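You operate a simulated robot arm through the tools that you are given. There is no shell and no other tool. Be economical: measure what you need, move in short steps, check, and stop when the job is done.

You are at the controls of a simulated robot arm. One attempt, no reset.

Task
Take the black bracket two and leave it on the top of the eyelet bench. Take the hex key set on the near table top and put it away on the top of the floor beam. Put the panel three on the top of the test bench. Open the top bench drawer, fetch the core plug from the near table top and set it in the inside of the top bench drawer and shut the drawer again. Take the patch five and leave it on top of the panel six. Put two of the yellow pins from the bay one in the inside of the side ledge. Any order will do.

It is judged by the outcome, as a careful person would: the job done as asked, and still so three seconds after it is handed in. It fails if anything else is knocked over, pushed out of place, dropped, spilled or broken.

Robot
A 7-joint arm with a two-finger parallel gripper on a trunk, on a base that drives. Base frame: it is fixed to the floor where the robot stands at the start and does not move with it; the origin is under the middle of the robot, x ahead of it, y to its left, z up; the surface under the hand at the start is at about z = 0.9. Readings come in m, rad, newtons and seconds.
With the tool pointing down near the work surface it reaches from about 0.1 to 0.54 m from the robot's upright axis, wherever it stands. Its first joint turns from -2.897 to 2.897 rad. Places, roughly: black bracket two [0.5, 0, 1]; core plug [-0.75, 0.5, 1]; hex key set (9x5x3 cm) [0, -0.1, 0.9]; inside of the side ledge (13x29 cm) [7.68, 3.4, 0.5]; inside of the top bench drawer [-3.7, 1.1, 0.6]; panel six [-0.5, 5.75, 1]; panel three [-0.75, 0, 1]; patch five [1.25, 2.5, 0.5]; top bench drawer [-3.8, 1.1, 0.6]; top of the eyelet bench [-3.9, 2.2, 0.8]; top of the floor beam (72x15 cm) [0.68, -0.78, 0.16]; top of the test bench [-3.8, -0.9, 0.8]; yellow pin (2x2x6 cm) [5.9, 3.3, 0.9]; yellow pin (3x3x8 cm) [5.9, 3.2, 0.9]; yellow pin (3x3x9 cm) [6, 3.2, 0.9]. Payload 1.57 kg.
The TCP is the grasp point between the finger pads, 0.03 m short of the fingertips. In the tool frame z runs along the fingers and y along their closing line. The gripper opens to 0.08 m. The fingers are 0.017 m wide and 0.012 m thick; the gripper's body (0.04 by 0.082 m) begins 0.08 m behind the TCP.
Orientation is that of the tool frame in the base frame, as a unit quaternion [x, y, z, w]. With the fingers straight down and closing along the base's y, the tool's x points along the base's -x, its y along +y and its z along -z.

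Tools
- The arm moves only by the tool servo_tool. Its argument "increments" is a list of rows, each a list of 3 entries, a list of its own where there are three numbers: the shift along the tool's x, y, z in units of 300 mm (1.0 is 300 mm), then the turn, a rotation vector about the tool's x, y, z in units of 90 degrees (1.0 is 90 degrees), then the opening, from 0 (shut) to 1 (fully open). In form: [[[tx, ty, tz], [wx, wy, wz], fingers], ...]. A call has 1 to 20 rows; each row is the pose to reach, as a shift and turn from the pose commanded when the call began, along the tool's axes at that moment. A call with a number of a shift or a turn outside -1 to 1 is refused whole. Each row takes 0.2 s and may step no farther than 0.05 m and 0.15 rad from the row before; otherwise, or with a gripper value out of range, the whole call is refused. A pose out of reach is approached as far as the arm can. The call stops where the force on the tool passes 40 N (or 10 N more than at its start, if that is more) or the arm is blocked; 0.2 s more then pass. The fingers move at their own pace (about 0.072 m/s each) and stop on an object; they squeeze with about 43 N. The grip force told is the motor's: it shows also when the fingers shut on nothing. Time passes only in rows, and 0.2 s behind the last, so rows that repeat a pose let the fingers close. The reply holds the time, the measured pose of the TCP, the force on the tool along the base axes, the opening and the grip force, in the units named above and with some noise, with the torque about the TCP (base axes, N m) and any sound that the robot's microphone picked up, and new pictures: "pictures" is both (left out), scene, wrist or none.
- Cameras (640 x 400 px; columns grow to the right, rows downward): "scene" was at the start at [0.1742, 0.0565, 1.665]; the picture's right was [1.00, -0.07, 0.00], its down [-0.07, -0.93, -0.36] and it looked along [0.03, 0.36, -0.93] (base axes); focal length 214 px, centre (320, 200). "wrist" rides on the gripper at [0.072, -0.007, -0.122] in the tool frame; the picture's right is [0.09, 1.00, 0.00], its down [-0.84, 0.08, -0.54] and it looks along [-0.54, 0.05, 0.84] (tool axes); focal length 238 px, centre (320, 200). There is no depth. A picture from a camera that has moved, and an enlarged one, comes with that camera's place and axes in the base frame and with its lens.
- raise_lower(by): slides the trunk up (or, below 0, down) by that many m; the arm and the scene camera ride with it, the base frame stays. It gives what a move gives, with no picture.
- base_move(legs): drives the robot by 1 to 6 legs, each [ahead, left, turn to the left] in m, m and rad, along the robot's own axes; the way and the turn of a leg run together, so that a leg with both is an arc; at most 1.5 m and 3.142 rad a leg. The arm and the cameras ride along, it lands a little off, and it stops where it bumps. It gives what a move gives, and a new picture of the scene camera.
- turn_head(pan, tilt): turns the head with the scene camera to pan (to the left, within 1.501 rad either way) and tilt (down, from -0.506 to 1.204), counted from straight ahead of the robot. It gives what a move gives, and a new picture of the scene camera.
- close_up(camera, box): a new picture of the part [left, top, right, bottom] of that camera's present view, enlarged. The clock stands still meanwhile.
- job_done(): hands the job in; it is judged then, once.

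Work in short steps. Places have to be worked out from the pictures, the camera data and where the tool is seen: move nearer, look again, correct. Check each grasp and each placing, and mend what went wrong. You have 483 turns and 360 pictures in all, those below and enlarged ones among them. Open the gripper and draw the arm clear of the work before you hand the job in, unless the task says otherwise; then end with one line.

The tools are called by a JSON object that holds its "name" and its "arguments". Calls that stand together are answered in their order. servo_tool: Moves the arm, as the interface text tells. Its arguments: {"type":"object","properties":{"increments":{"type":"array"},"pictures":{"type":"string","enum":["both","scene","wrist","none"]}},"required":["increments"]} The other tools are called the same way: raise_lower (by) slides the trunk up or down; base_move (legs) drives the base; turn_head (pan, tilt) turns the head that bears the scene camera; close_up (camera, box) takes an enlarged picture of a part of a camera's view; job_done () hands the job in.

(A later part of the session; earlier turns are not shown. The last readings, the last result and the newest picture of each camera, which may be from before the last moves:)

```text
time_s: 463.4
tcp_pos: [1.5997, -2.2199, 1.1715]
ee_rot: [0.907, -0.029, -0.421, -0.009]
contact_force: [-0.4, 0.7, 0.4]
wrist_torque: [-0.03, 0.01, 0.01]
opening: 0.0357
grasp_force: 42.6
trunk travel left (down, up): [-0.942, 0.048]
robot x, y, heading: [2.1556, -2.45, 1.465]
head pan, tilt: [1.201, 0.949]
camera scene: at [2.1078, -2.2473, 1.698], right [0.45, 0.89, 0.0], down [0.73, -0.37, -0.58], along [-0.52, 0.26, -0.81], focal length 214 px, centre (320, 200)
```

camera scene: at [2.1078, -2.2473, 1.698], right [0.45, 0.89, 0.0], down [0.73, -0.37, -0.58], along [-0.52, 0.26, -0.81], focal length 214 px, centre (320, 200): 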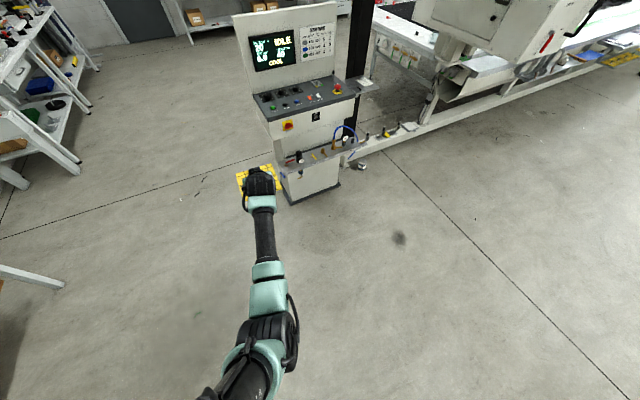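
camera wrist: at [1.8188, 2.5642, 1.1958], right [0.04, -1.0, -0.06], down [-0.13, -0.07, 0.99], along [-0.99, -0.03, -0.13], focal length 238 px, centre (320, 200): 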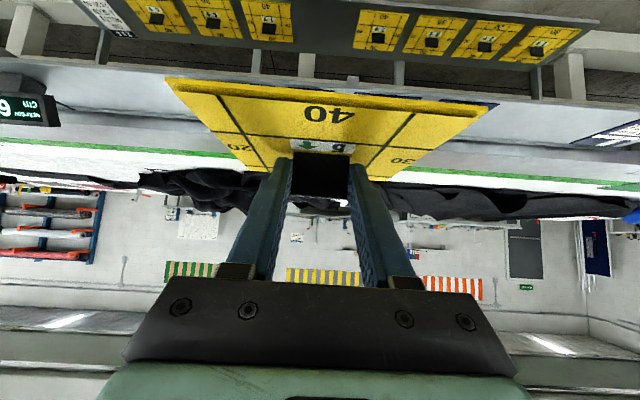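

{"name": "base_move", "arguments": {"legs": [[-0.25, 0.3, 0], [-0.09, 0.9, 0], [-0.09, 0.92, 0], [0.66, 0.65, 0], [0.66, 0.65, 0]]}}

```text
time_s: 483.5
tcp_pos: [-1.7514, -1.0209, 1.1721]
ee_rot: [0.907, -0.021, -0.421, -0.006]
contact_force: [-0.2, -0.4, 0.4]
wrist_torque: [0.02, 0.02, -0.01]
opening: 0.0357
grasp_force: 42.7
trunk travel left (down, up): [-0.942, 0.048]
robot x, y, heading: [-1.1959, -1.243, 1.483]
head pan, tilt: [1.201, 0.949]
camera scene: at [-1.2445, -1.0414, 1.6981], right [0.44, 0.9, 0.0], down [0.73, -0.36, -0.58], along [-0.52, 0.26, -0.81], focal length 214 px, centre (320, 200)
```

scene: 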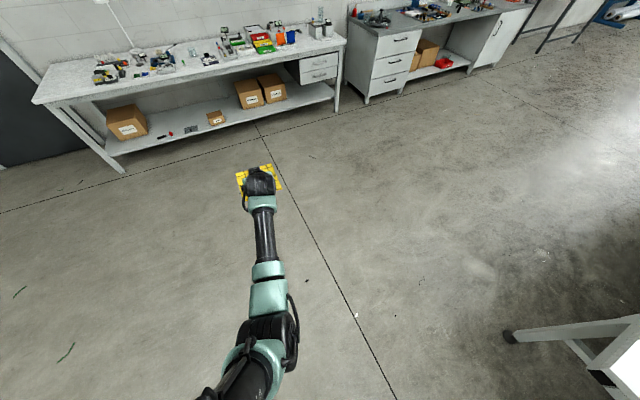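

{"name": "base_move", "arguments": {"legs": [[1.43, 0.22, 0], [1.43, 0.2, 0], [1.43, 0.18, 0], [1.43, 0.16, 0]]}}

{"name": "turn_head", "arguments": {"pan": -0.8, "tilt": 0.6}}

```text
time_s: 510.9
tcp_pos: [-2.3477, 4.663, 1.1716]
ee_rot: [0.907, -0.004, -0.421, 0.003]
contact_force: [-0.2, 0.0, -0.2]
wrist_torque: [0.01, 0.01, 0.0]
opening: 0.0358
grasp_force: 42.9
trunk travel left (down, up): [-0.942, 0.048]
robot x, y, heading: [-1.7813, 4.4618, 1.527]
head pan, tilt: [1.201, 0.949]
camera scene: at [-1.8396, 4.6642, 1.6981], right [0.4, 0.92, 0.0], down [0.74, -0.33, -0.58], along [-0.53, 0.23, -0.81], focal length 214 px, centre (320, 200)
```

scene: 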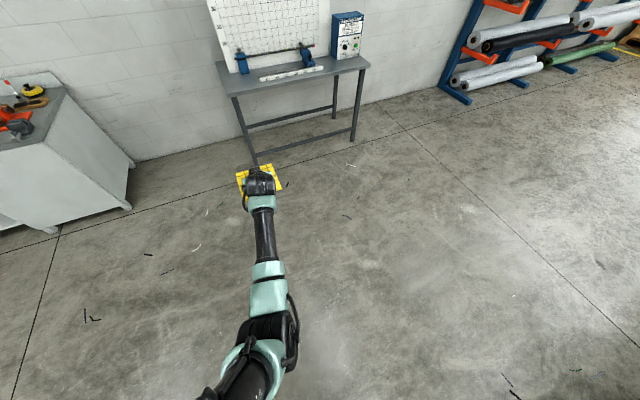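

```text
time_s: 512.8
tcp_pos: [-2.3474, 4.6641, 1.1716]
ee_rot: [0.907, -0.005, -0.42, 0.002]
contact_force: [1.1, 0.1, 0.0]
wrist_torque: [-0.02, -0.02, 0.01]
opening: 0.0358
grasp_force: 42.7
trunk travel left (down, up): [-0.942, 0.048]
robot x, y, heading: [-1.782, 4.4659, 1.529]
head pan, tilt: [-0.799, 0.6]
camera scene: at [-1.7071, 4.6939, 1.7264], right [0.67, -0.75, 0.0], down [-0.42, -0.38, -0.83], along [0.62, 0.55, -0.56], focal length 214 px, centre (320, 200)
```

scene: 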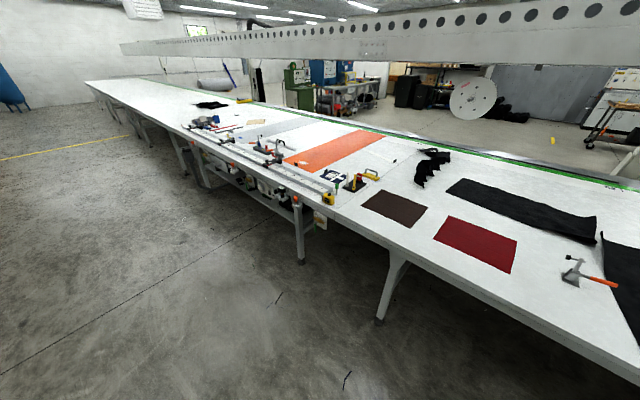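

{"name": "close_up", "arguments": {"camera": "scene", "box": [180, 105, 400, 235]}}

{"name": "close_up", "arguments": {"camera": "scene", "box": [300, 155, 390, 210]}}

```text
2.91 times, centred on (290, 170) of scene
camera zoom: at [-1.7071, 4.6939, 1.7264], right [0.67, -0.75, 0.0], down [-0.42, -0.38, -0.83], along [0.62, 0.55, -0.56], focal length 624 px, centre (407, 287)
```

zoom: 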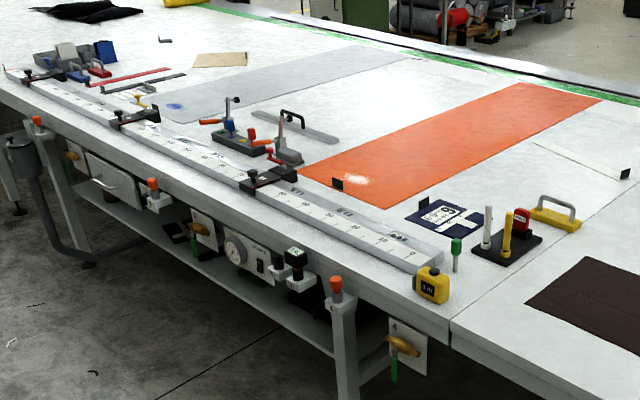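

```text
7.11 times, centred on (345, 182) of scene
camera zoom: at [-1.7071, 4.6939, 1.7264], right [0.67, -0.75, 0.0], down [-0.42, -0.38, -0.83], along [0.62, 0.55, -0.56], focal length 1525 px, centre (142, 324)
```

zoom: 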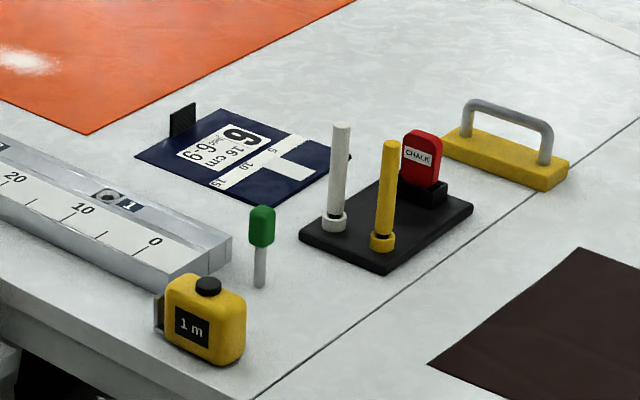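

Panel six lies near (-0.46,5.66), tab at its +y end (y≈5.74), chalk stand at y<5.55. Turn around so the arm faces the table.

{"name": "base_move", "arguments": {"legs": [[0, 0, 3.13], [-1.2, 0.35, 0]]}}

{"name": "turn_head", "arguments": {"pan": 1.3, "tilt": 0.8}}

```text
time_s: 526.7
tcp_pos: [-0.902, 5.5486, 1.1722]
ee_rot: [-0.036, 0.907, 0.021, 0.42]
contact_force: [0.2, 0.6, -0.5]
wrist_torque: [0.04, -0.02, 0.0]
opening: 0.0357
grasp_force: 42.5
trunk travel left (down, up): [-0.942, 0.048]
robot x, y, heading: [-1.485, 5.6941, -1.527]
head pan, tilt: [-0.799, 0.6]
camera scene: at [-1.5382, 5.4617, 1.7264], right [-0.73, 0.68, 0.0], down [0.39, 0.41, -0.82], along [-0.57, -0.6, -0.57], focal length 214 px, centre (320, 200)
```

scene: 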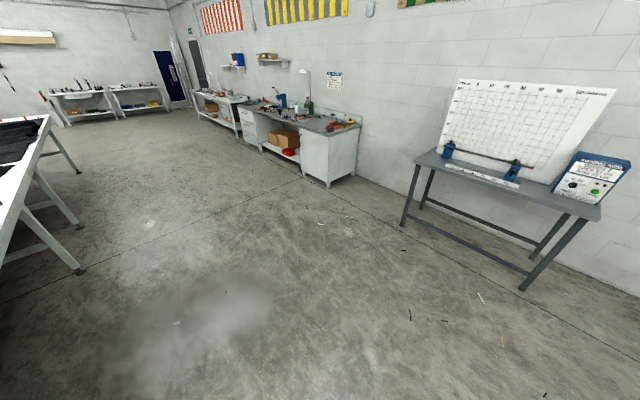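

```text
time_s: 528.7
tcp_pos: [-0.9037, 5.5473, 1.1708]
ee_rot: [-0.037, 0.907, 0.022, 0.419]
contact_force: [-0.2, 0.2, -0.3]
wrist_torque: [-0.01, -0.02, -0.03]
opening: 0.0359
grasp_force: 42.5
trunk travel left (down, up): [-0.942, 0.048]
robot x, y, heading: [-1.4875, 5.6932, -1.524]
head pan, tilt: [1.3, 0.799]
camera scene: at [-1.399, 5.5082, 1.7096], right [-0.22, -0.97, 0.0], down [-0.7, 0.16, -0.7], along [0.68, -0.16, -0.72], focal length 214 px, centre (320, 200)
```

scene: 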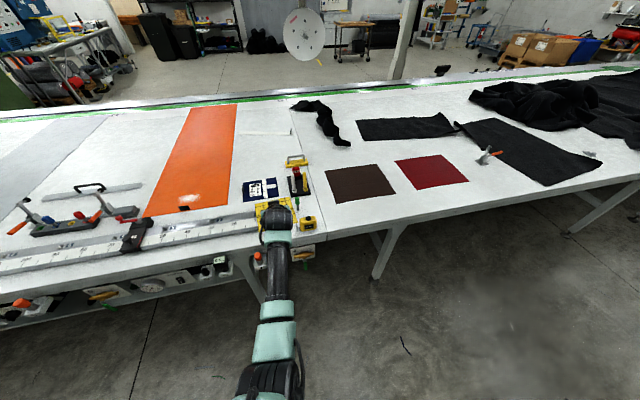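

{"name": "close_up", "arguments": {"camera": "scene", "box": [220, 150, 340, 240]}}

```text
4.44 times, centred on (280, 195) of scene
camera zoom: at [-1.399, 5.5082, 1.7096], right [-0.22, -0.97, 0.0], down [-0.7, 0.16, -0.7], along [0.68, -0.16, -0.72], focal length 953 px, centre (498, 222)
```

zoom: 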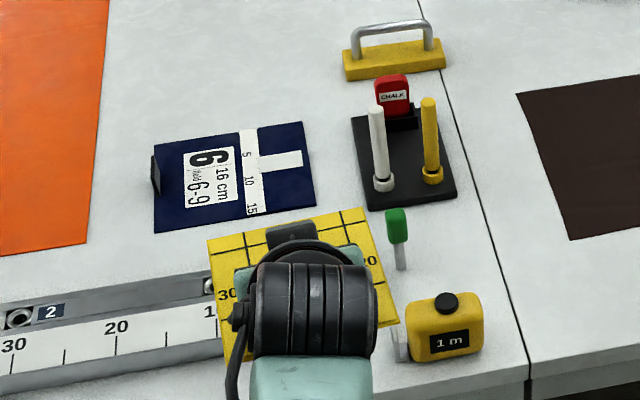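

Panel six spans x -0.56..-0.40, y 5.53..5.72; target patch centre (-0.483,5.625). Drive in.

{"name": "base_move", "arguments": {"legs": [[-0.06, 0.41, 0]]}}

{"name": "close_up", "arguments": {"camera": "scene", "box": [200, 160, 340, 260]}}

{"name": "servo_tool", "arguments": {"increments": [[[0, 0, 0], [0, 0, 0], 0]], "pictures": "wrist"}}

```text
time_s: 531.3
tcp_pos: [-0.4899, 5.6268, 1.1714]
ee_rot: [-0.037, 0.907, 0.022, 0.42]
contact_force: [-0.2, -0.4, -1.1]
wrist_torque: [0.01, -0.04, 0.02]
opening: 0.0357
grasp_force: 42.6
trunk travel left (down, up): [-0.942, 0.048]
robot x, y, heading: [-1.074, 5.7736, -1.527]
head pan, tilt: [1.3, 0.799]
camera scene: at [-0.9858, 5.5857, 1.7096], right [-0.22, -0.97, 0.0], down [-0.7, 0.16, -0.7], along [0.68, -0.16, -0.72], focal length 214 px, centre (320, 200)
```

scene: 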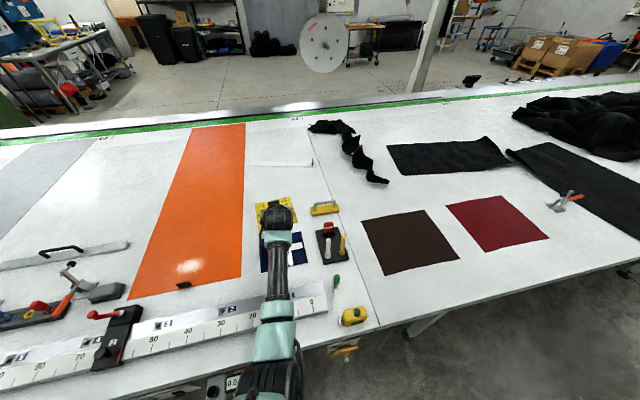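

```text
4.00 times, centred on (270, 210) of scene
camera zoom: at [-0.9858, 5.5857, 1.7096], right [-0.22, -0.97, 0.0], down [-0.7, 0.16, -0.7], along [0.68, -0.16, -0.72], focal length 858 px, centre (520, 160)
```

zoom: 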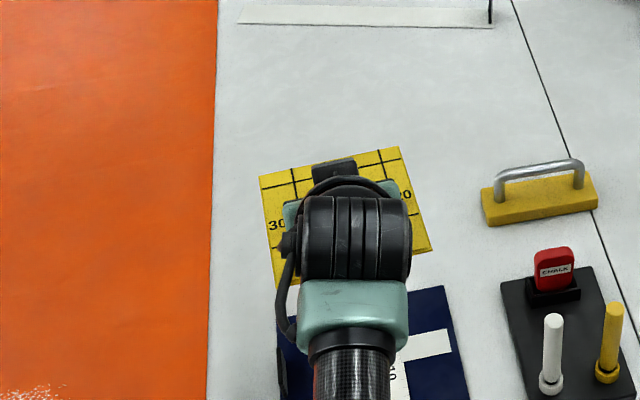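

```text
time_s: 531.7
tcp_pos: [-0.4896, 5.6257, 1.1725]
ee_rot: [-0.037, 0.907, 0.022, 0.42]
contact_force: [0.0, -0.9, -0.3]
wrist_torque: [0.01, 0.02, 0.02]
opening: 0.0356
grasp_force: 42.2
trunk travel left (down, up): [-0.942, 0.048]
robot x, y, heading: [-1.0715, 5.767, -1.53]
head pan, tilt: [1.3, 0.799]
camera wrist: at [-0.6288, 5.6069, 1.1962], right [-0.15, 0.99, -0.06], down [0.12, 0.08, 0.99], along [0.98, 0.14, -0.13], focal length 238 px, centre (320, 200)
```

wrist: 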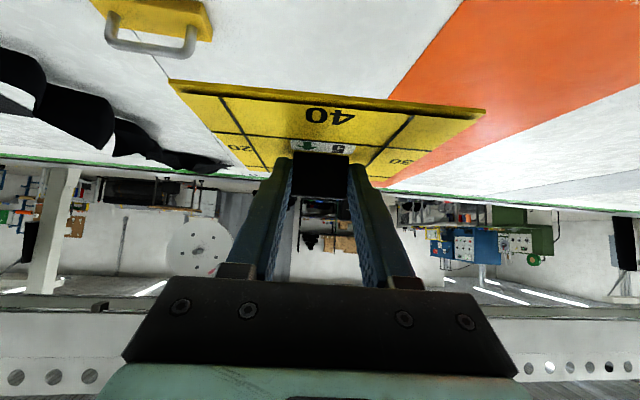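

Patch is over panel six; needs ~1.4 cm toward -x. Lower trunk 0.19 and check.

{"name": "raise_lower", "arguments": {"by": -0.19}}

{"name": "servo_tool", "arguments": {"increments": [[[0.03, 0, -0.035], [0, 0, 0], 0]], "pictures": "both"}}

{"name": "close_up", "arguments": {"camera": "scene", "box": [200, 180, 340, 280]}}

```text
time_s: 533.8
tcp_pos: [-0.4892, 5.625, 0.9807]
ee_rot: [-0.037, 0.907, 0.022, 0.42]
contact_force: [0.5, -0.2, 0.2]
wrist_torque: [0.01, 0.03, 0.0]
opening: 0.0357
grasp_force: 42.5
trunk travel left (down, up): [-0.752, 0.238]
robot x, y, heading: [-1.0741, 5.7716, -1.524]
head pan, tilt: [1.3, 0.799]
```

```text
time_s: 534.2
tcp_pos: [-0.5041, 5.6257, 0.9807]
ee_rot: [-0.038, 0.907, 0.022, 0.42]
contact_force: [-0.4, -0.6, -0.8]
wrist_torque: [-0.01, 0.0, -0.01]
opening: 0.0355
grasp_force: 42.5
trunk travel left (down, up): [-0.752, 0.238]
robot x, y, heading: [-1.0738, 5.7728, -1.523]
head pan, tilt: [1.3, 0.799]
camera scene: at [-0.9858, 5.5859, 1.5197], right [-0.22, -0.97, 0.0], down [-0.7, 0.16, -0.7], along [0.68, -0.16, -0.72], focal length 214 px, centre (320, 200)
camera wrist: at [-0.6423, 5.6061, 1.0056], right [-0.15, 0.99, -0.06], down [0.12, 0.08, 0.99], along [0.98, 0.14, -0.13], focal length 238 px, centre (320, 200)
```

scene: 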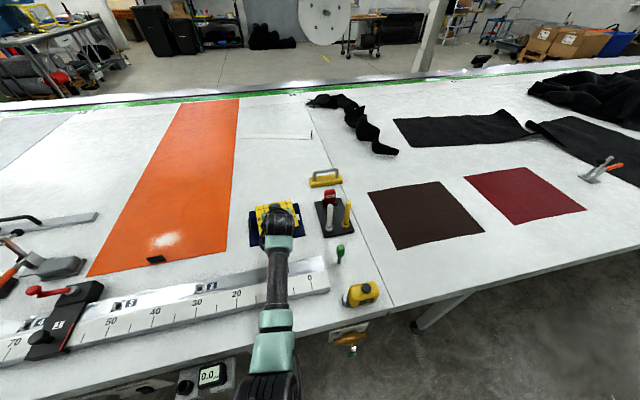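
wrist: 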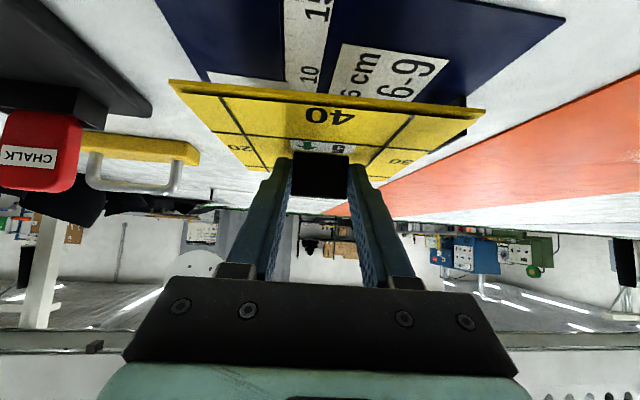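

```text
4.00 times, centred on (270, 230) of scene
camera zoom: at [-0.9858, 5.5859, 1.5197], right [-0.22, -0.97, 0.0], down [-0.7, 0.16, -0.7], along [0.68, -0.16, -0.72], focal length 858 px, centre (520, 80)
```

zoom: 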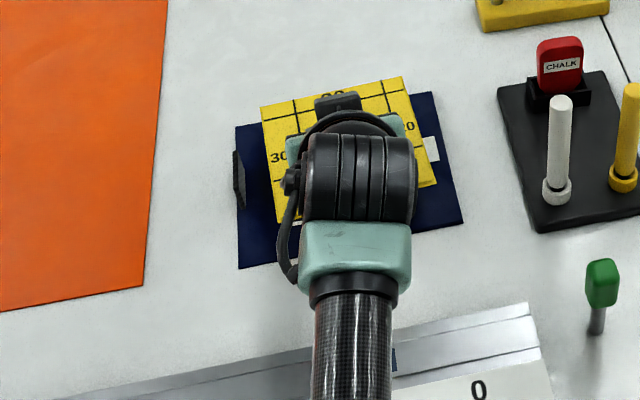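

Alignment is good. Lower straight down until contact.

{"name": "servo_tool", "arguments": {"increments": [[[0.038, 0, 0.032], [0, 0, 0], 0], [[0.064, 0, 0.054], [0, 0, 0], 0], [[0.084, 0, 0.071], [0, 0, 0], 0], [[0.097, 0, 0.082], [0, 0, 0], 0], [[0.11, 0, 0.093], [0, 0, 0], 0], [[0.122, 0, 0.104], [0, 0, 0], 0], [[0.135, 0, 0.115], [0, 0, 0], 0]], "pictures": "wrist"}}

```text
time_s: 535.8
tcp_pos: [-0.5013, 5.6246, 0.9345]
ee_rot: [-0.038, 0.904, 0.02, 0.426]
contact_force: [-2.1, -0.6, 23.6]
wrist_torque: [-0.05, 0.7, 0.0]
opening: 0.0358
grasp_force: 42.8
trunk travel left (down, up): [-0.752, 0.238]
robot x, y, heading: [-1.0743, 5.7759, -1.526]
head pan, tilt: [1.3, 0.799]
camera wrist: at [-0.6411, 5.6056, 0.9569], right [-0.14, 0.99, -0.07], down [0.11, 0.08, 0.99], along [0.98, 0.13, -0.12], focal length 238 px, centre (320, 200)
```

wrist: 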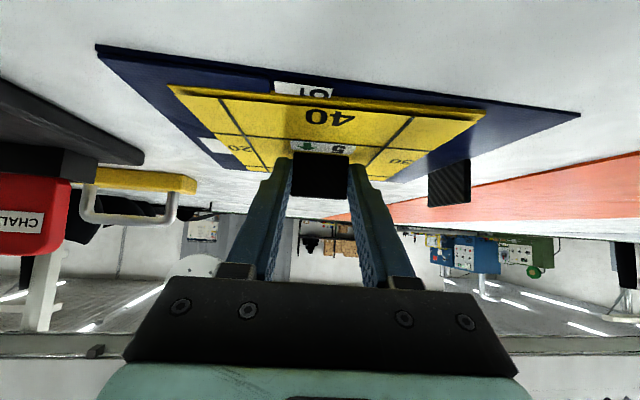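

Resting on panel six. Open and retract along the tool axis.

{"name": "servo_tool", "arguments": {"increments": [[[-0.008, 0, -0.006], [0, 0, 0], 0], [[-0.008, 0, -0.006], [0, 0, 0], 0.6], [[-0.008, 0, -0.006], [0, 0, 0], 0.9], [[-0.008, 0, -0.006], [0, 0, 0], 0.9], [[-0.01, 0, -0.1], [0, 0, 0], 0.9], [[-0.05, 0, -0.2], [0, 0, 0], 0.9], [[-0.1, 0, -0.33], [0, 0, 0], 0.9], [[-0.15, 0, -0.45], [0, 0, 0], 0.9]], "pictures": "both"}}

```text
time_s: 537.6
tcp_pos: [-0.5779, 5.6185, 1.0461]
ee_rot: [-0.038, 0.907, 0.021, 0.419]
contact_force: [-0.3, 0.1, 0.0]
wrist_torque: [0.05, -0.02, -0.02]
opening: 0.0719
grasp_force: 0.0
trunk travel left (down, up): [-0.752, 0.238]
robot x, y, heading: [-1.0728, 5.7728, -1.527]
head pan, tilt: [1.3, 0.799]
camera scene: at [-0.9857, 5.5859, 1.5196], right [-0.22, -0.97, 0.0], down [-0.7, 0.16, -0.7], along [0.68, -0.16, -0.72], focal length 214 px, centre (320, 200)
camera wrist: at [-0.717, 5.5999, 1.0718], right [-0.14, 0.99, -0.06], down [0.12, 0.08, 0.99], along [0.98, 0.14, -0.13], focal length 238 px, centre (320, 200)
```

scene: 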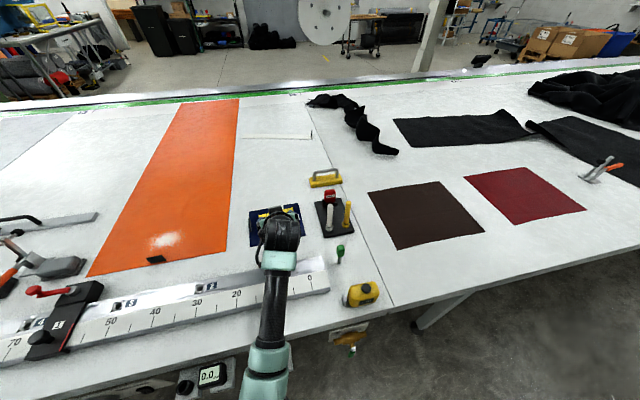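
wrist: 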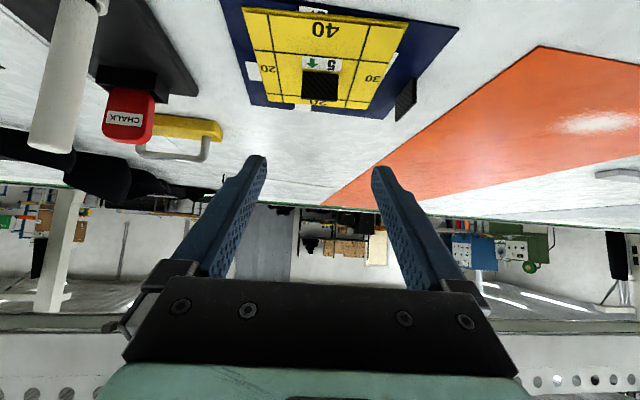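

Patch rests on panel six. Raise trunk, back off, and verify with a close-up.

{"name": "raise_lower", "arguments": {"by": 0.18}}

{"name": "base_move", "arguments": {"legs": [[0.0, -0.4, 0]]}}

{"name": "close_up", "arguments": {"camera": "scene", "box": [220, 150, 340, 240]}}

```text
time_s: 539.6
tcp_pos: [-0.5772, 5.6185, 1.2267]
ee_rot: [-0.038, 0.907, 0.022, 0.419]
contact_force: [-0.9, 0.6, 0.6]
wrist_torque: [0.01, -0.02, -0.02]
opening: 0.0723
grasp_force: 0.0
trunk travel left (down, up): [-0.932, 0.058]
robot x, y, heading: [-1.0761, 5.774, -1.527]
head pan, tilt: [1.3, 0.799]
```

```text
time_s: 542.1
tcp_pos: [-0.9678, 5.6014, 1.2259]
ee_rot: [-0.04, 0.907, 0.023, 0.42]
contact_force: [-0.1, -0.7, -0.5]
wrist_torque: [-0.01, 0.0, 0.0]
opening: 0.072
grasp_force: 0.0
trunk travel left (down, up): [-0.932, 0.058]
robot x, y, heading: [-1.4649, 5.7541, -1.524]
head pan, tilt: [1.3, 0.799]
camera scene: at [-1.3758, 5.5674, 1.6995], right [-0.22, -0.98, 0.0], down [-0.7, 0.16, -0.7], along [0.68, -0.15, -0.72], focal length 214 px, centre (320, 200)
```

scene: 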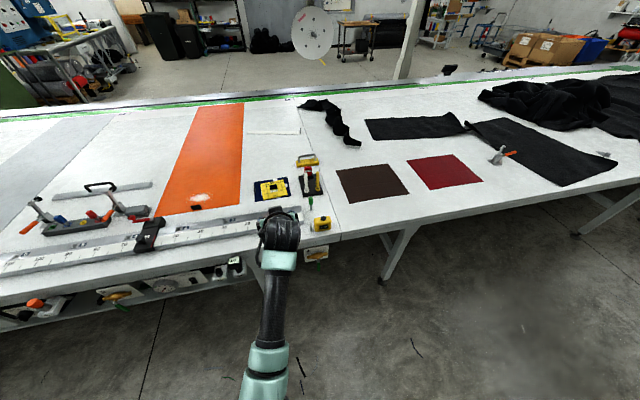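

```text
4.44 times, centred on (280, 195) of scene
camera zoom: at [-1.3758, 5.5674, 1.6995], right [-0.22, -0.98, 0.0], down [-0.7, 0.16, -0.7], along [0.68, -0.15, -0.72], focal length 953 px, centre (498, 222)
```

zoom: 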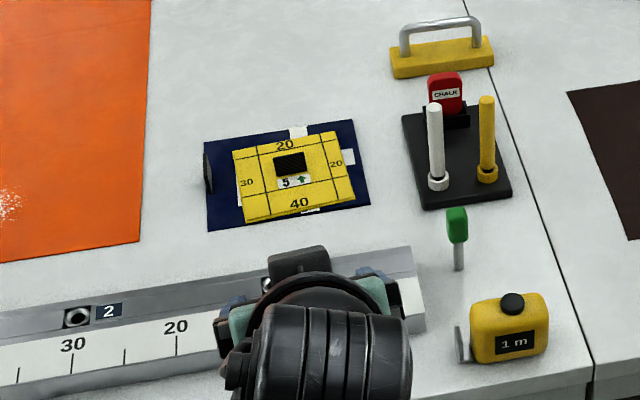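

Patch five lies fully on panel six, tab clear. Now travel round to the yellow pins: first south along the aisle.

{"name": "base_move", "arguments": {"legs": [[1.45, -0.12, 0], [1.45, -0.12, 0], [1.45, -0.1, 0], [1.45, -0.1, 0], [1.0, -0.05, 0]]}}

```text
time_s: 574.0
tcp_pos: [-1.4785, -1.1226, 1.2278]
ee_rot: [0.016, 0.907, -0.003, 0.421]
contact_force: [0.1, 0.4, -0.6]
wrist_torque: [-0.03, -0.04, 0.01]
opening: 0.0719
grasp_force: 0.0
trunk travel left (down, up): [-0.932, 0.058]
robot x, y, heading: [-1.9495, -0.911, -1.645]
head pan, tilt: [1.3, 0.799]
camera scene: at [-1.8886, -1.1081, 1.6996], right [-0.34, -0.94, 0.0], down [-0.68, 0.24, -0.7], along [0.66, -0.23, -0.72], focal length 214 px, centre (320, 200)
```

scene: 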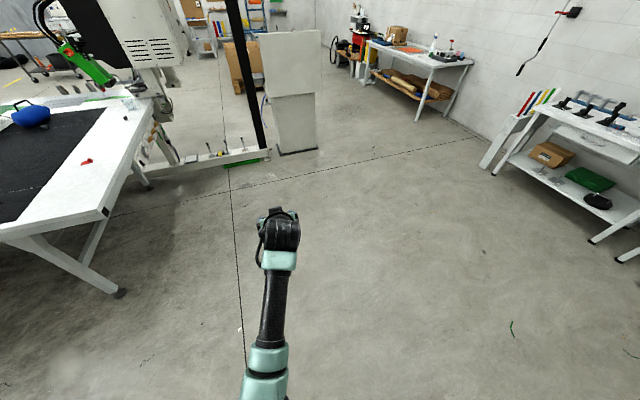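

{"name": "base_move", "arguments": {"legs": [[0.763, 1.135, 0], [0.763, 1.135, 0], [-0.08, 0.95, 0], [-0.08, 0.95, 0]]}}

{"name": "turn_head", "arguments": {"pan": 1.5, "tilt": 0.3}}

```text
time_s: 596.2
tcp_pos: [2.5013, -2.8913, 1.2269]
ee_rot: [0.041, 0.906, -0.015, 0.421]
contact_force: [0.6, -0.9, 0.2]
wrist_torque: [-0.02, 0.01, 0.0]
opening: 0.0722
grasp_force: 0.0
trunk travel left (down, up): [-0.932, 0.058]
robot x, y, heading: [2.0447, -2.6574, -1.699]
head pan, tilt: [1.3, 0.799]
camera scene: at [2.0941, -2.8555, 1.6996], right [-0.39, -0.92, 0.0], down [-0.66, 0.28, -0.7], along [0.64, -0.27, -0.72], focal length 214 px, centre (320, 200)
```

scene: 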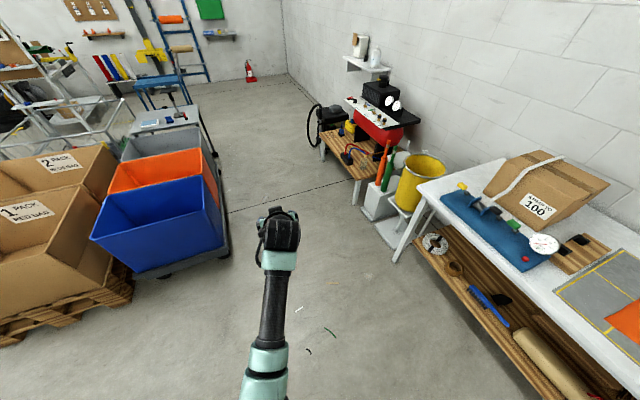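

```text
time_s: 597.2
tcp_pos: [2.5007, -2.8934, 1.2277]
ee_rot: [0.04, 0.907, -0.014, 0.42]
contact_force: [0.3, 0.0, -0.3]
wrist_torque: [-0.02, 0.03, -0.04]
opening: 0.0717
grasp_force: 0.0
trunk travel left (down, up): [-0.932, 0.058]
robot x, y, heading: [2.0422, -2.6564, -1.693]
head pan, tilt: [1.499, 0.3]
camera scene: at [2.1113, -2.8428, 1.7439], right [-0.2, -0.98, 0.0], down [-0.29, 0.06, -0.96], along [0.94, -0.19, -0.3], focal length 214 px, centre (320, 200)
```

scene: 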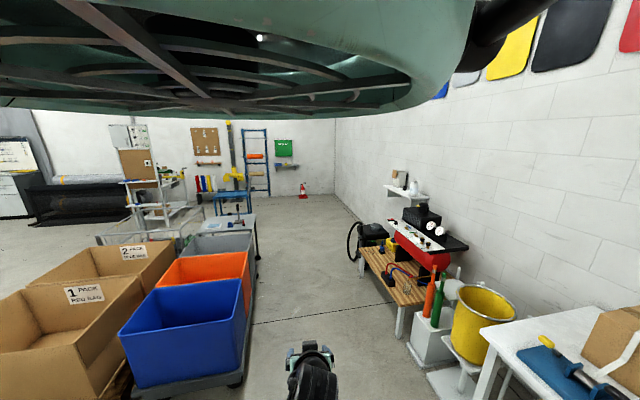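

{"name": "base_move", "arguments": {"legs": [[-1.45, -0.15, 0], [-1.45, -0.15, 0], [-1.45, -0.15, 0]]}}

{"name": "turn_head", "arguments": {"pan": 1.5, "tilt": 0.5}}

```text
time_s: 618.2
tcp_pos: [2.6474, 1.494, 1.2285]
ee_rot: [0.046, 0.906, -0.017, 0.42]
contact_force: [-0.2, 0.5, 0.3]
wrist_torque: [0.0, -0.02, -0.02]
opening: 0.0718
grasp_force: 0.0
trunk travel left (down, up): [-0.932, 0.058]
robot x, y, heading: [2.1903, 1.7366, -1.712]
head pan, tilt: [1.499, 0.3]
camera scene: at [2.2575, 1.5495, 1.7439], right [-0.21, -0.98, 0.0], down [-0.29, 0.06, -0.96], along [0.93, -0.2, -0.3], focal length 214 px, centre (320, 200)
```

scene: 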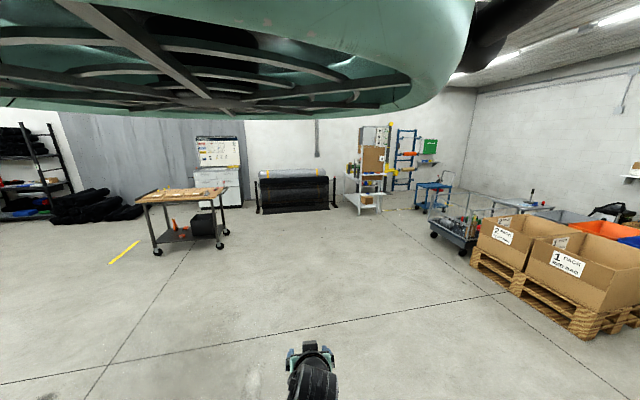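

```text
time_s: 618.9
tcp_pos: [2.6474, 1.4939, 1.2268]
ee_rot: [0.047, 0.906, -0.017, 0.42]
contact_force: [0.5, -0.7, -0.9]
wrist_torque: [-0.01, -0.02, -0.01]
opening: 0.072
grasp_force: 0.1
trunk travel left (down, up): [-0.932, 0.058]
robot x, y, heading: [2.1891, 1.7355, -1.71]
head pan, tilt: [1.499, 0.499]
camera scene: at [2.2552, 1.5504, 1.7256], right [-0.21, -0.98, 0.0], down [-0.47, 0.1, -0.88], along [0.86, -0.18, -0.48], focal length 214 px, centre (320, 200)
```

scene: 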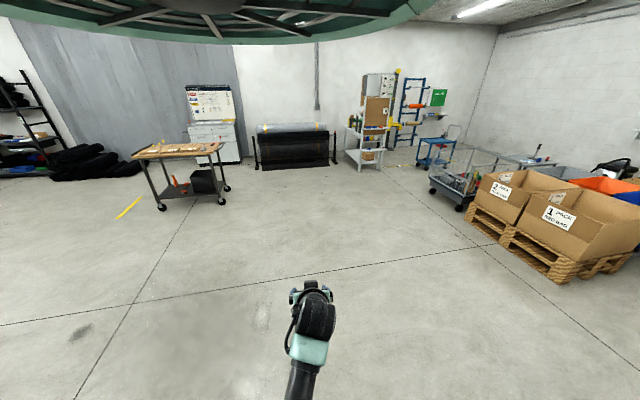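

The wheeled bench at ~(5.8,3.0) is bay one. Drive closer.

{"name": "base_move", "arguments": {"legs": [[-0.58, 0.78, 0], [-0.58, 0.78, 0], [-0.5, 0.6, 0]]}}

{"name": "turn_head", "arguments": {"pan": 1.5, "tilt": 0.7}}

```text
time_s: 632.3
tcp_pos: [5.0116, 2.7703, 1.2276]
ee_rot: [0.057, 0.905, -0.022, 0.42]
contact_force: [-0.1, -0.2, -0.1]
wrist_torque: [0.02, 0.0, 0.0]
opening: 0.072
grasp_force: 0.0
trunk travel left (down, up): [-0.932, 0.058]
robot x, y, heading: [4.5614, 3.0197, -1.732]
head pan, tilt: [1.499, 0.499]
camera scene: at [4.6206, 2.835, 1.7255], right [-0.23, -0.97, 0.0], down [-0.47, 0.11, -0.88], along [0.85, -0.2, -0.48], focal length 214 px, centre (320, 200)
```

scene: 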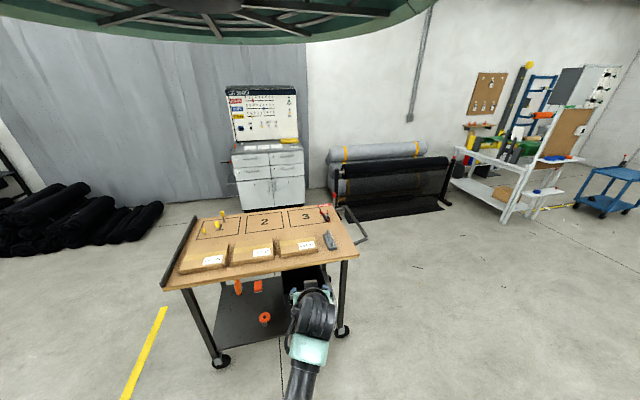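

```text
time_s: 633.1
tcp_pos: [5.0116, 2.7706, 1.2268]
ee_rot: [0.058, 0.906, -0.023, 0.419]
contact_force: [-0.1, -0.2, -0.4]
wrist_torque: [0.02, -0.02, -0.03]
opening: 0.0722
grasp_force: 0.1
trunk travel left (down, up): [-0.932, 0.058]
robot x, y, heading: [4.5564, 3.0214, -1.733]
head pan, tilt: [1.499, 0.7]
camera scene: at [4.6152, 2.8367, 1.7079], right [-0.23, -0.97, 0.0], down [-0.63, 0.15, -0.77], along [0.74, -0.18, -0.64], focal length 214 px, centre (320, 200)
```

scene: 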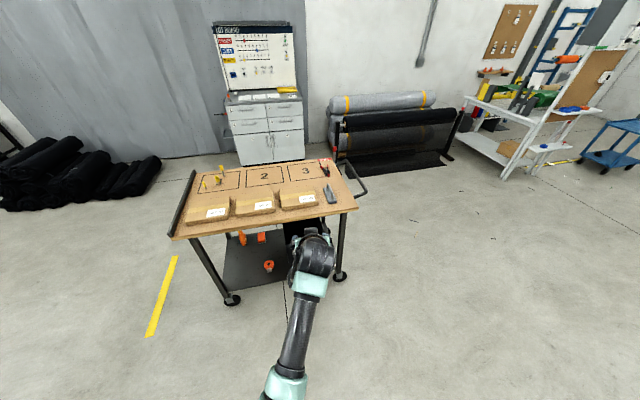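

{"name": "close_up", "arguments": {"camera": "scene", "box": [165, 140, 375, 260]}}

{"name": "close_up", "arguments": {"camera": "scene", "box": [200, 10, 320, 170]}}

```text
3.05 times, centred on (270, 200) of scene
camera zoom: at [4.6152, 2.8367, 1.7079], right [-0.23, -0.97, 0.0], down [-0.63, 0.15, -0.77], along [0.74, -0.18, -0.64], focal length 654 px, centre (472, 200)
```

zoom: 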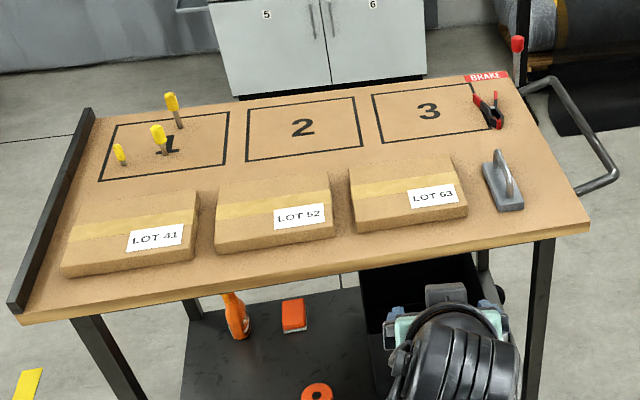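

```text
2.50 times, centred on (260, 90) of scene
camera zoom: at [4.6152, 2.8367, 1.7079], right [-0.23, -0.97, 0.0], down [-0.63, 0.15, -0.77], along [0.74, -0.18, -0.64], focal length 536 px, centre (470, 475)
```

zoom: 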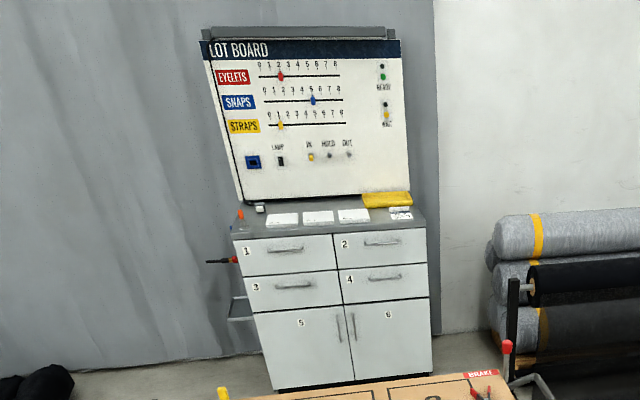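

Bay one's three pins: large at (6.04,3.20) and (5.93,3.23), small at (5.91,3.31). The side ledge is a tray on the cabinet's left (+y) side. Re-level the tool to point down.

{"name": "servo_tool", "arguments": {"increments": [[[0, 0, 0], [0, 0.08, 0], 1], [[0, 0, 0], [0, 0.16, 0], 1], [[0, 0, 0], [0, 0.24, 0], 1], [[0, 0, 0], [0, 0.32, 0], 1], [[0, 0, 0], [0, 0.4, 0], 1], [[0, 0, 0], [0, 0.48, 0], 1], [[0, 0, 0], [0, 0.553, 0], 1]], "pictures": "none"}}

{"name": "base_move", "arguments": {"legs": [[-0.3, 0.8, 0]]}}

{"name": "servo_tool", "arguments": {"increments": [[[0, 0, 0], [0, 0, 0], 1]], "pictures": "wrist"}}

```text
time_s: 634.7
tcp_pos: [5.0109, 2.7637, 1.2264]
ee_rot: [0.057, 0.998, 0.006, -0.002]
contact_force: [-0.2, -0.4, 0.1]
wrist_torque: [0.01, 0.02, 0.01]
opening: 0.0798
grasp_force: 0.1
out of reach, approached as far as the arm can: row 6, 7
trunk travel left (down, up): [-0.932, 0.058]
robot x, y, heading: [4.5585, 3.0232, -1.735]
head pan, tilt: [1.499, 0.7]
```

```text
time_s: 639.2
tcp_pos: [5.8499, 2.9061, 1.2271]
ee_rot: [0.065, 0.998, 0.006, 0.0]
contact_force: [-0.3, -0.2, 0.0]
wrist_torque: [0.0, 0.03, 0.01]
opening: 0.0799
grasp_force: 0.1
trunk travel left (down, up): [-0.932, 0.058]
robot x, y, heading: [5.4024, 3.1748, -1.742]
head pan, tilt: [1.499, 0.7]
camera scene: at [5.4548, 2.9869, 1.7078], right [-0.25, -0.97, 0.0], down [-0.62, 0.16, -0.77], along [0.74, -0.19, -0.64], focal length 214 px, centre (320, 200)
```

scene: 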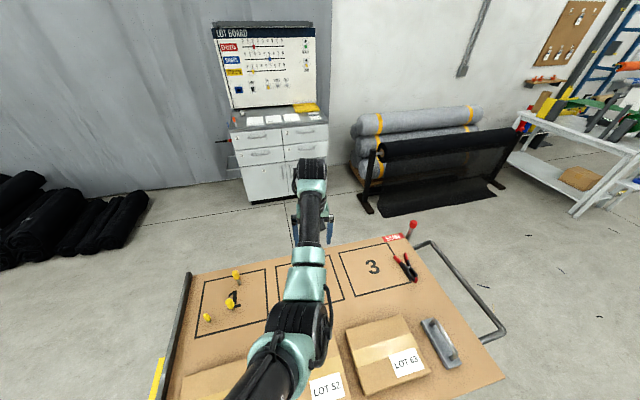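

```text
time_s: 639.6
tcp_pos: [5.8479, 2.9072, 1.2264]
ee_rot: [0.065, 0.998, 0.006, 0.0]
contact_force: [0.5, -0.6, 0.2]
wrist_torque: [0.01, 0.01, 0.01]
opening: 0.0801
grasp_force: 0.1
trunk travel left (down, up): [-0.932, 0.058]
robot x, y, heading: [5.406, 3.1732, -1.748]
head pan, tilt: [1.499, 0.7]
camera wrist: at [5.7764, 2.9085, 1.3489], right [0.04, 1.0, 0.01], down [0.84, -0.04, 0.54], along [0.54, -0.01, -0.84], focal length 238 px, centre (320, 200)
```

wrist: 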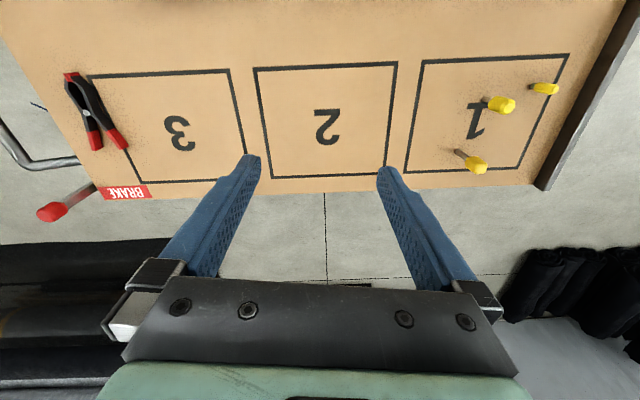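

Pins: A (9 cm) at ≈(5.98,3.21), B (8 cm) at ≈(5.875,3.23), on surface z≈0.85. Drive slightly closer then go above pin A.

{"name": "base_move", "arguments": {"legs": [[-0.17, 0.09, 0]]}}

{"name": "servo_tool", "arguments": {"increments": [[[0.02, 0.15, 0.04], [0, 0, 0], 1], [[0.03, 0.3, 0.08], [0, 0, 0], 1], [[0.03, 0.4, 0.12], [0, 0, 0], 1]], "pictures": "wrist"}}

```text
time_s: 641.2
tcp_pos: [5.9681, 3.057, 1.2277]
ee_rot: [0.065, 0.998, 0.006, -0.001]
contact_force: [-0.4, 0.2, -0.4]
wrist_torque: [-0.02, 0.01, -0.02]
opening: 0.08
grasp_force: 0.1
trunk travel left (down, up): [-0.932, 0.058]
robot x, y, heading: [5.5234, 3.3263, -1.747]
head pan, tilt: [1.499, 0.7]
camera scene: at [5.5749, 3.1372, 1.7078], right [-0.25, -0.97, 0.0], down [-0.62, 0.16, -0.77], along [0.74, -0.19, -0.64], focal length 214 px, centre (320, 200)
```

scene: 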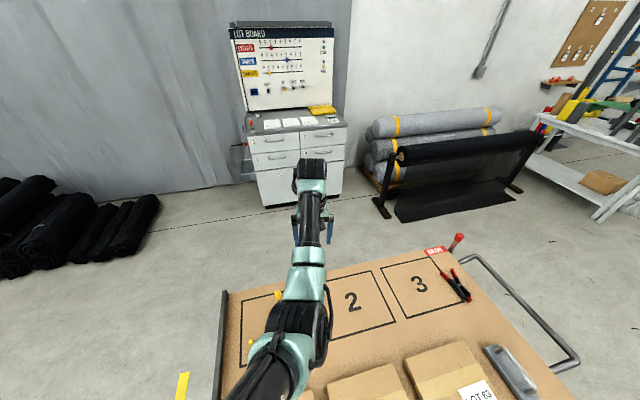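

```text
time_s: 642.0
tcp_pos: [5.9701, 3.0981, 1.183]
ee_rot: [0.04, 0.999, 0.025, 0.002]
contact_force: [0.4, -0.6, 0.2]
wrist_torque: [0.02, -0.01, 0.02]
opening: 0.0804
grasp_force: 0.0
out of reach, approached as far as the arm can: row 1, 2, 3
trunk travel left (down, up): [-0.932, 0.058]
robot x, y, heading: [5.5206, 3.3286, -1.751]
head pan, tilt: [1.499, 0.7]
camera wrist: at [5.8976, 3.0913, 1.3052], right [-0.01, 1.0, 0.05], down [0.84, -0.02, 0.55], along [0.55, 0.05, -0.84], focal length 238 px, centre (320, 200)
```

wrist: 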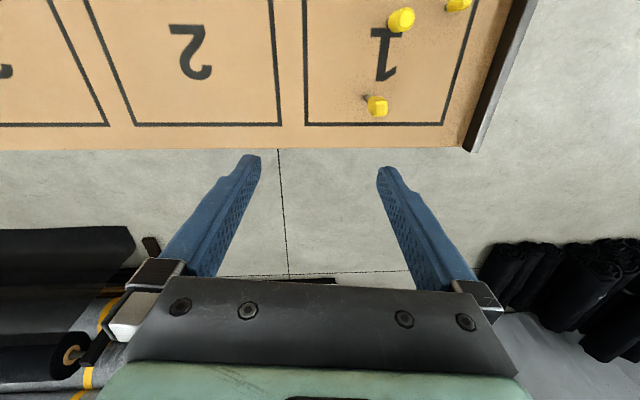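

Wrist roll limit again; rotate the tool back by -90° (as in the earlier picks) after levelling it.

{"name": "servo_tool", "arguments": {"increments": [[[0, -0.1, 0], [0.032, 0, 0], 1]], "pictures": "none"}}

{"name": "servo_tool", "arguments": {"increments": [[[0, 0, 0], [0, 0, -0.09], 1], [[0, 0, 0], [0, 0, -0.18], 1], [[0, 0, 0], [0, 0, -0.27], 1], [[0, 0, 0], [0, 0, -0.36], 1], [[0, 0, 0], [0, 0, -0.45], 1], [[0, 0, 0], [0, 0, -0.54], 1], [[0, 0, 0], [0, 0, -0.63], 1], [[0, 0, 0], [0, 0, -0.72], 1], [[0, 0, 0], [0, 0, -0.81], 1], [[0, 0, 0], [0, 0, -0.9], 1]], "pictures": "wrist"}}

```text
time_s: 642.4
tcp_pos: [5.968, 3.067, 1.1823]
ee_rot: [0.042, 0.999, 0.0, 0.0]
contact_force: [-0.3, -0.7, -0.6]
wrist_torque: [-0.02, -0.04, -0.01]
opening: 0.0797
grasp_force: 0.1
trunk travel left (down, up): [-0.932, 0.058]
robot x, y, heading: [5.5241, 3.3242, -1.748]
head pan, tilt: [1.499, 0.7]
```

```text
time_s: 644.6
tcp_pos: [5.9717, 3.0689, 1.1819]
ee_rot: [-0.619, 0.785, 0.0, 0.0]
contact_force: [-0.4, 0.2, -0.3]
wrist_torque: [0.0, -0.01, 0.01]
opening: 0.08
grasp_force: 0.0
trunk travel left (down, up): [-0.932, 0.058]
robot x, y, heading: [5.5201, 3.3262, -1.748]
head pan, tilt: [1.499, 0.7]
camera wrist: at [5.9612, 2.9966, 1.3033], right [-0.99, 0.14, 0.0], down [0.12, 0.83, 0.54], along [0.08, 0.54, -0.84], focal length 238 px, centre (320, 200)
```

wrist: 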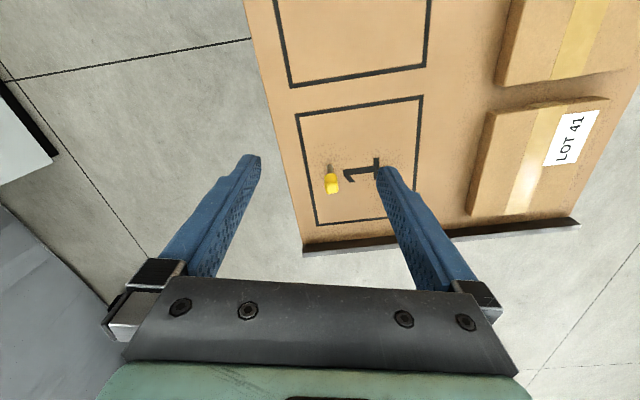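

Pin A at (5.971,3.205). Move above and descend to z≈1.0.

{"name": "servo_tool", "arguments": {"increments": [[[-0.13, 0.03, 0], [0, 0, 0], 1], [[-0.26, 0.06, 0.05], [0, 0, 0], 1], [[-0.38, 0.09, 0.12], [0, 0, 0], 1], [[-0.44, 0.105, 0.25], [0, 0, 0], 1], [[-0.44, 0.105, 0.4], [0, 0, 0], 1], [[-0.44, 0.105, 0.53], [0, 0, 0], 1]], "pictures": "wrist"}}

```text
time_s: 646.0
tcp_pos: [5.9718, 3.2054, 1.0233]
ee_rot: [-0.618, 0.786, -0.002, 0.0]
contact_force: [0.0, 0.0, 0.2]
wrist_torque: [0.0, 0.04, 0.01]
opening: 0.0799
grasp_force: 0.0
trunk travel left (down, up): [-0.932, 0.058]
robot x, y, heading: [5.5221, 3.3262, -1.748]
head pan, tilt: [1.499, 0.7]
camera wrist: at [5.9616, 3.1332, 1.1453], right [-0.99, 0.14, 0.0], down [0.12, 0.83, 0.54], along [0.08, 0.54, -0.84], focal length 238 px, centre (320, 200)
```

wrist: 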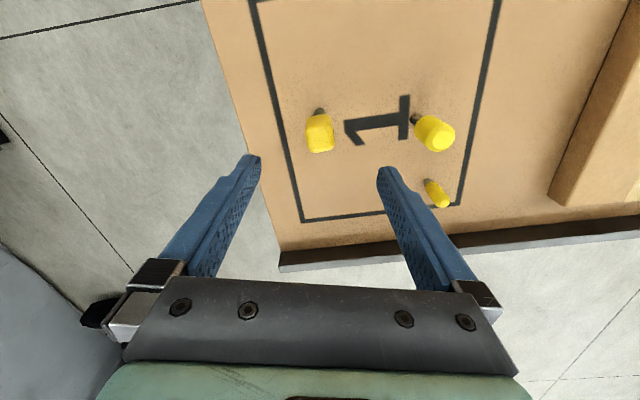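

{"name": "servo_tool", "arguments": {"increments": [[[0, 0, 0.12], [0, 0, 0], 1], [[0, 0, 0.24], [0, 0, 0], 1], [[0, 0, 0.345], [0, 0, 0], 1], [[0, 0, 0.345], [0, 0, 0], 0.6], [[0, 0, 0.345], [0, 0, 0], 0.3], [[0, 0, 0.345], [0, 0, 0], 0], [[0, 0, 0.345], [0, 0, 0], 0], [[0, 0, 0.345], [0, 0, 0], 0]], "pictures": "wrist"}}

```text
time_s: 647.8
tcp_pos: [5.9618, 3.2133, 0.933]
ee_rot: [-0.618, 0.786, 0.0, 0.0]
contact_force: [0.3, 0.2, -0.1]
wrist_torque: [0.0, 0.01, 0.0]
opening: 0.0
grasp_force: 21.3
out of reach, approached as far as the arm can: row 3, 4, 5, 6, 7, 8
trunk travel left (down, up): [-0.932, 0.058]
robot x, y, heading: [5.5255, 3.3245, -1.746]
head pan, tilt: [1.499, 0.7]
camera wrist: at [5.95, 3.1413, 1.0548], right [-0.99, 0.15, 0.0], down [0.12, 0.83, 0.54], along [0.08, 0.54, -0.84], focal length 238 px, centre (320, 200)
```

wrist: 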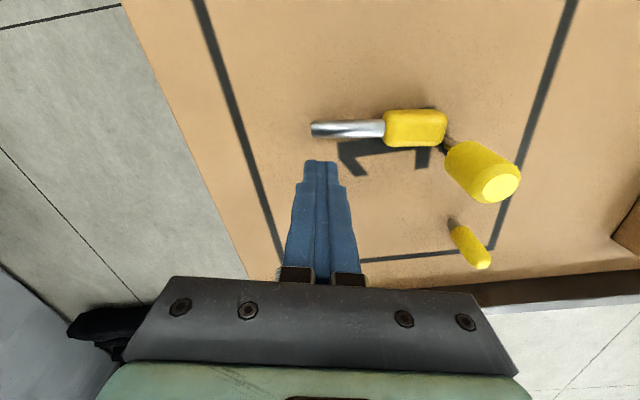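

The arm hit its reach limit, drifted, and pin A tipped over within bay one. It will be one of the two anyway: lift, rotate the tool to close across the lying pin, and lower the trunk for more reach.

{"name": "servo_tool", "arguments": {"increments": [[[0, 0, -0.13], [0, 0, 0], 0], [[0, 0, -0.26], [0, 0, 0], 0], [[0, 0, -0.4], [0, 0, 0], 0.3], [[0, 0, -0.55], [0, 0, 0], 1], [[0, 0, -0.6], [0, 0, -0.08], 1], [[0, 0, -0.6], [0, 0, -0.17], 1], [[0, 0, -0.6], [0, 0, -0.26], 1], [[0, 0, -0.6], [0, 0, -0.35], 1], [[0, 0, -0.6], [0, 0, -0.44], 1], [[0, 0, -0.6], [0, 0, -0.53], 1], [[0, 0, -0.6], [0, 0, -0.62], 1], [[0, 0, -0.6], [0, 0, -0.71], 1], [[0, 0, -0.6], [0, 0, -0.8], 1], [[0, 0, -0.6], [0, 0, -0.89], 1], [[0, 0, -0.6], [0, 0, -0.98], 1]], "pictures": "wrist"}}

```text
time_s: 651.0
tcp_pos: [5.9629, 3.2131, 1.1125]
ee_rot: [0.991, -0.133, 0.0, 0.0]
contact_force: [-0.3, -0.1, -0.5]
wrist_torque: [-0.02, 0.04, -0.03]
opening: 0.0801
grasp_force: 0.1
trunk travel left (down, up): [-0.932, 0.058]
robot x, y, heading: [5.5209, 3.3273, -1.742]
head pan, tilt: [1.499, 0.7]
camera wrist: at [6.0334, 3.2001, 1.2352], right [-0.17, -0.98, 0.0], down [-0.83, 0.14, 0.54], along [-0.53, 0.09, -0.84], focal length 238 px, centre (320, 200)
```

wrist: 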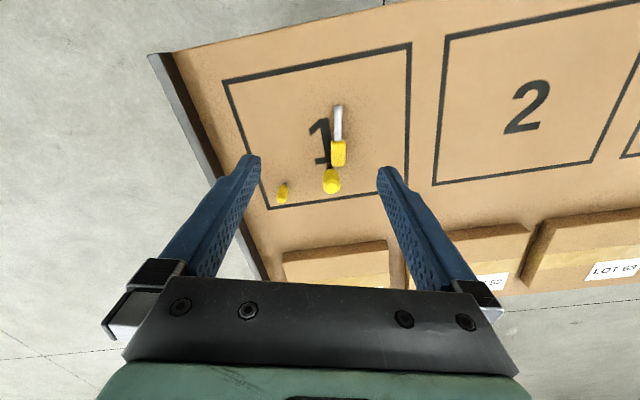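

Pin A lies along x at (5.885,3.194); pin B still stands. Lower the trunk and align over A's handle near the shaft junction.

{"name": "raise_lower", "arguments": {"by": -0.12}}

{"name": "servo_tool", "arguments": {"increments": [[[-0.1, 0.06, 0], [0, 0, -0.05], 1], [[-0.194, 0.126, 0], [0, 0, -0.103], 1], [[-0.194, 0.126, 0.08], [0, 0, -0.103], 1]], "pictures": "wrist"}}

```text
time_s: 652.5
tcp_pos: [5.9629, 3.2127, 0.9933]
ee_rot: [0.991, -0.134, 0.001, 0.0]
contact_force: [0.1, -0.9, 0.6]
wrist_torque: [-0.03, -0.03, -0.02]
opening: 0.0802
grasp_force: 0.0
trunk travel left (down, up): [-0.812, 0.178]
robot x, y, heading: [5.5234, 3.3232, -1.751]
head pan, tilt: [1.499, 0.7]
```

```text
time_s: 653.3
tcp_pos: [5.8972, 3.1909, 0.9689]
ee_rot: [0.999, -0.053, 0.001, 0.001]
contact_force: [0.0, 0.0, -0.1]
wrist_torque: [0.0, 0.02, 0.01]
opening: 0.0799
grasp_force: 0.0
trunk travel left (down, up): [-0.812, 0.178]
robot x, y, heading: [5.5255, 3.3225, -1.746]
head pan, tilt: [1.499, 0.7]
camera wrist: at [5.9688, 3.1904, 1.0913], right [-0.01, -1.0, 0.0], down [-0.84, 0.01, 0.54], along [-0.54, 0.01, -0.84], focal length 238 px, centre (320, 200)
```

wrist: 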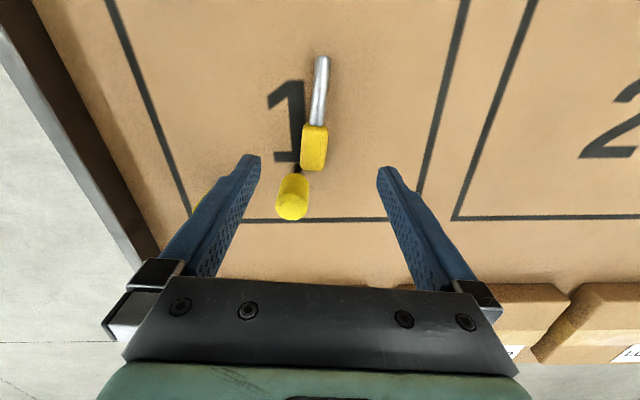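

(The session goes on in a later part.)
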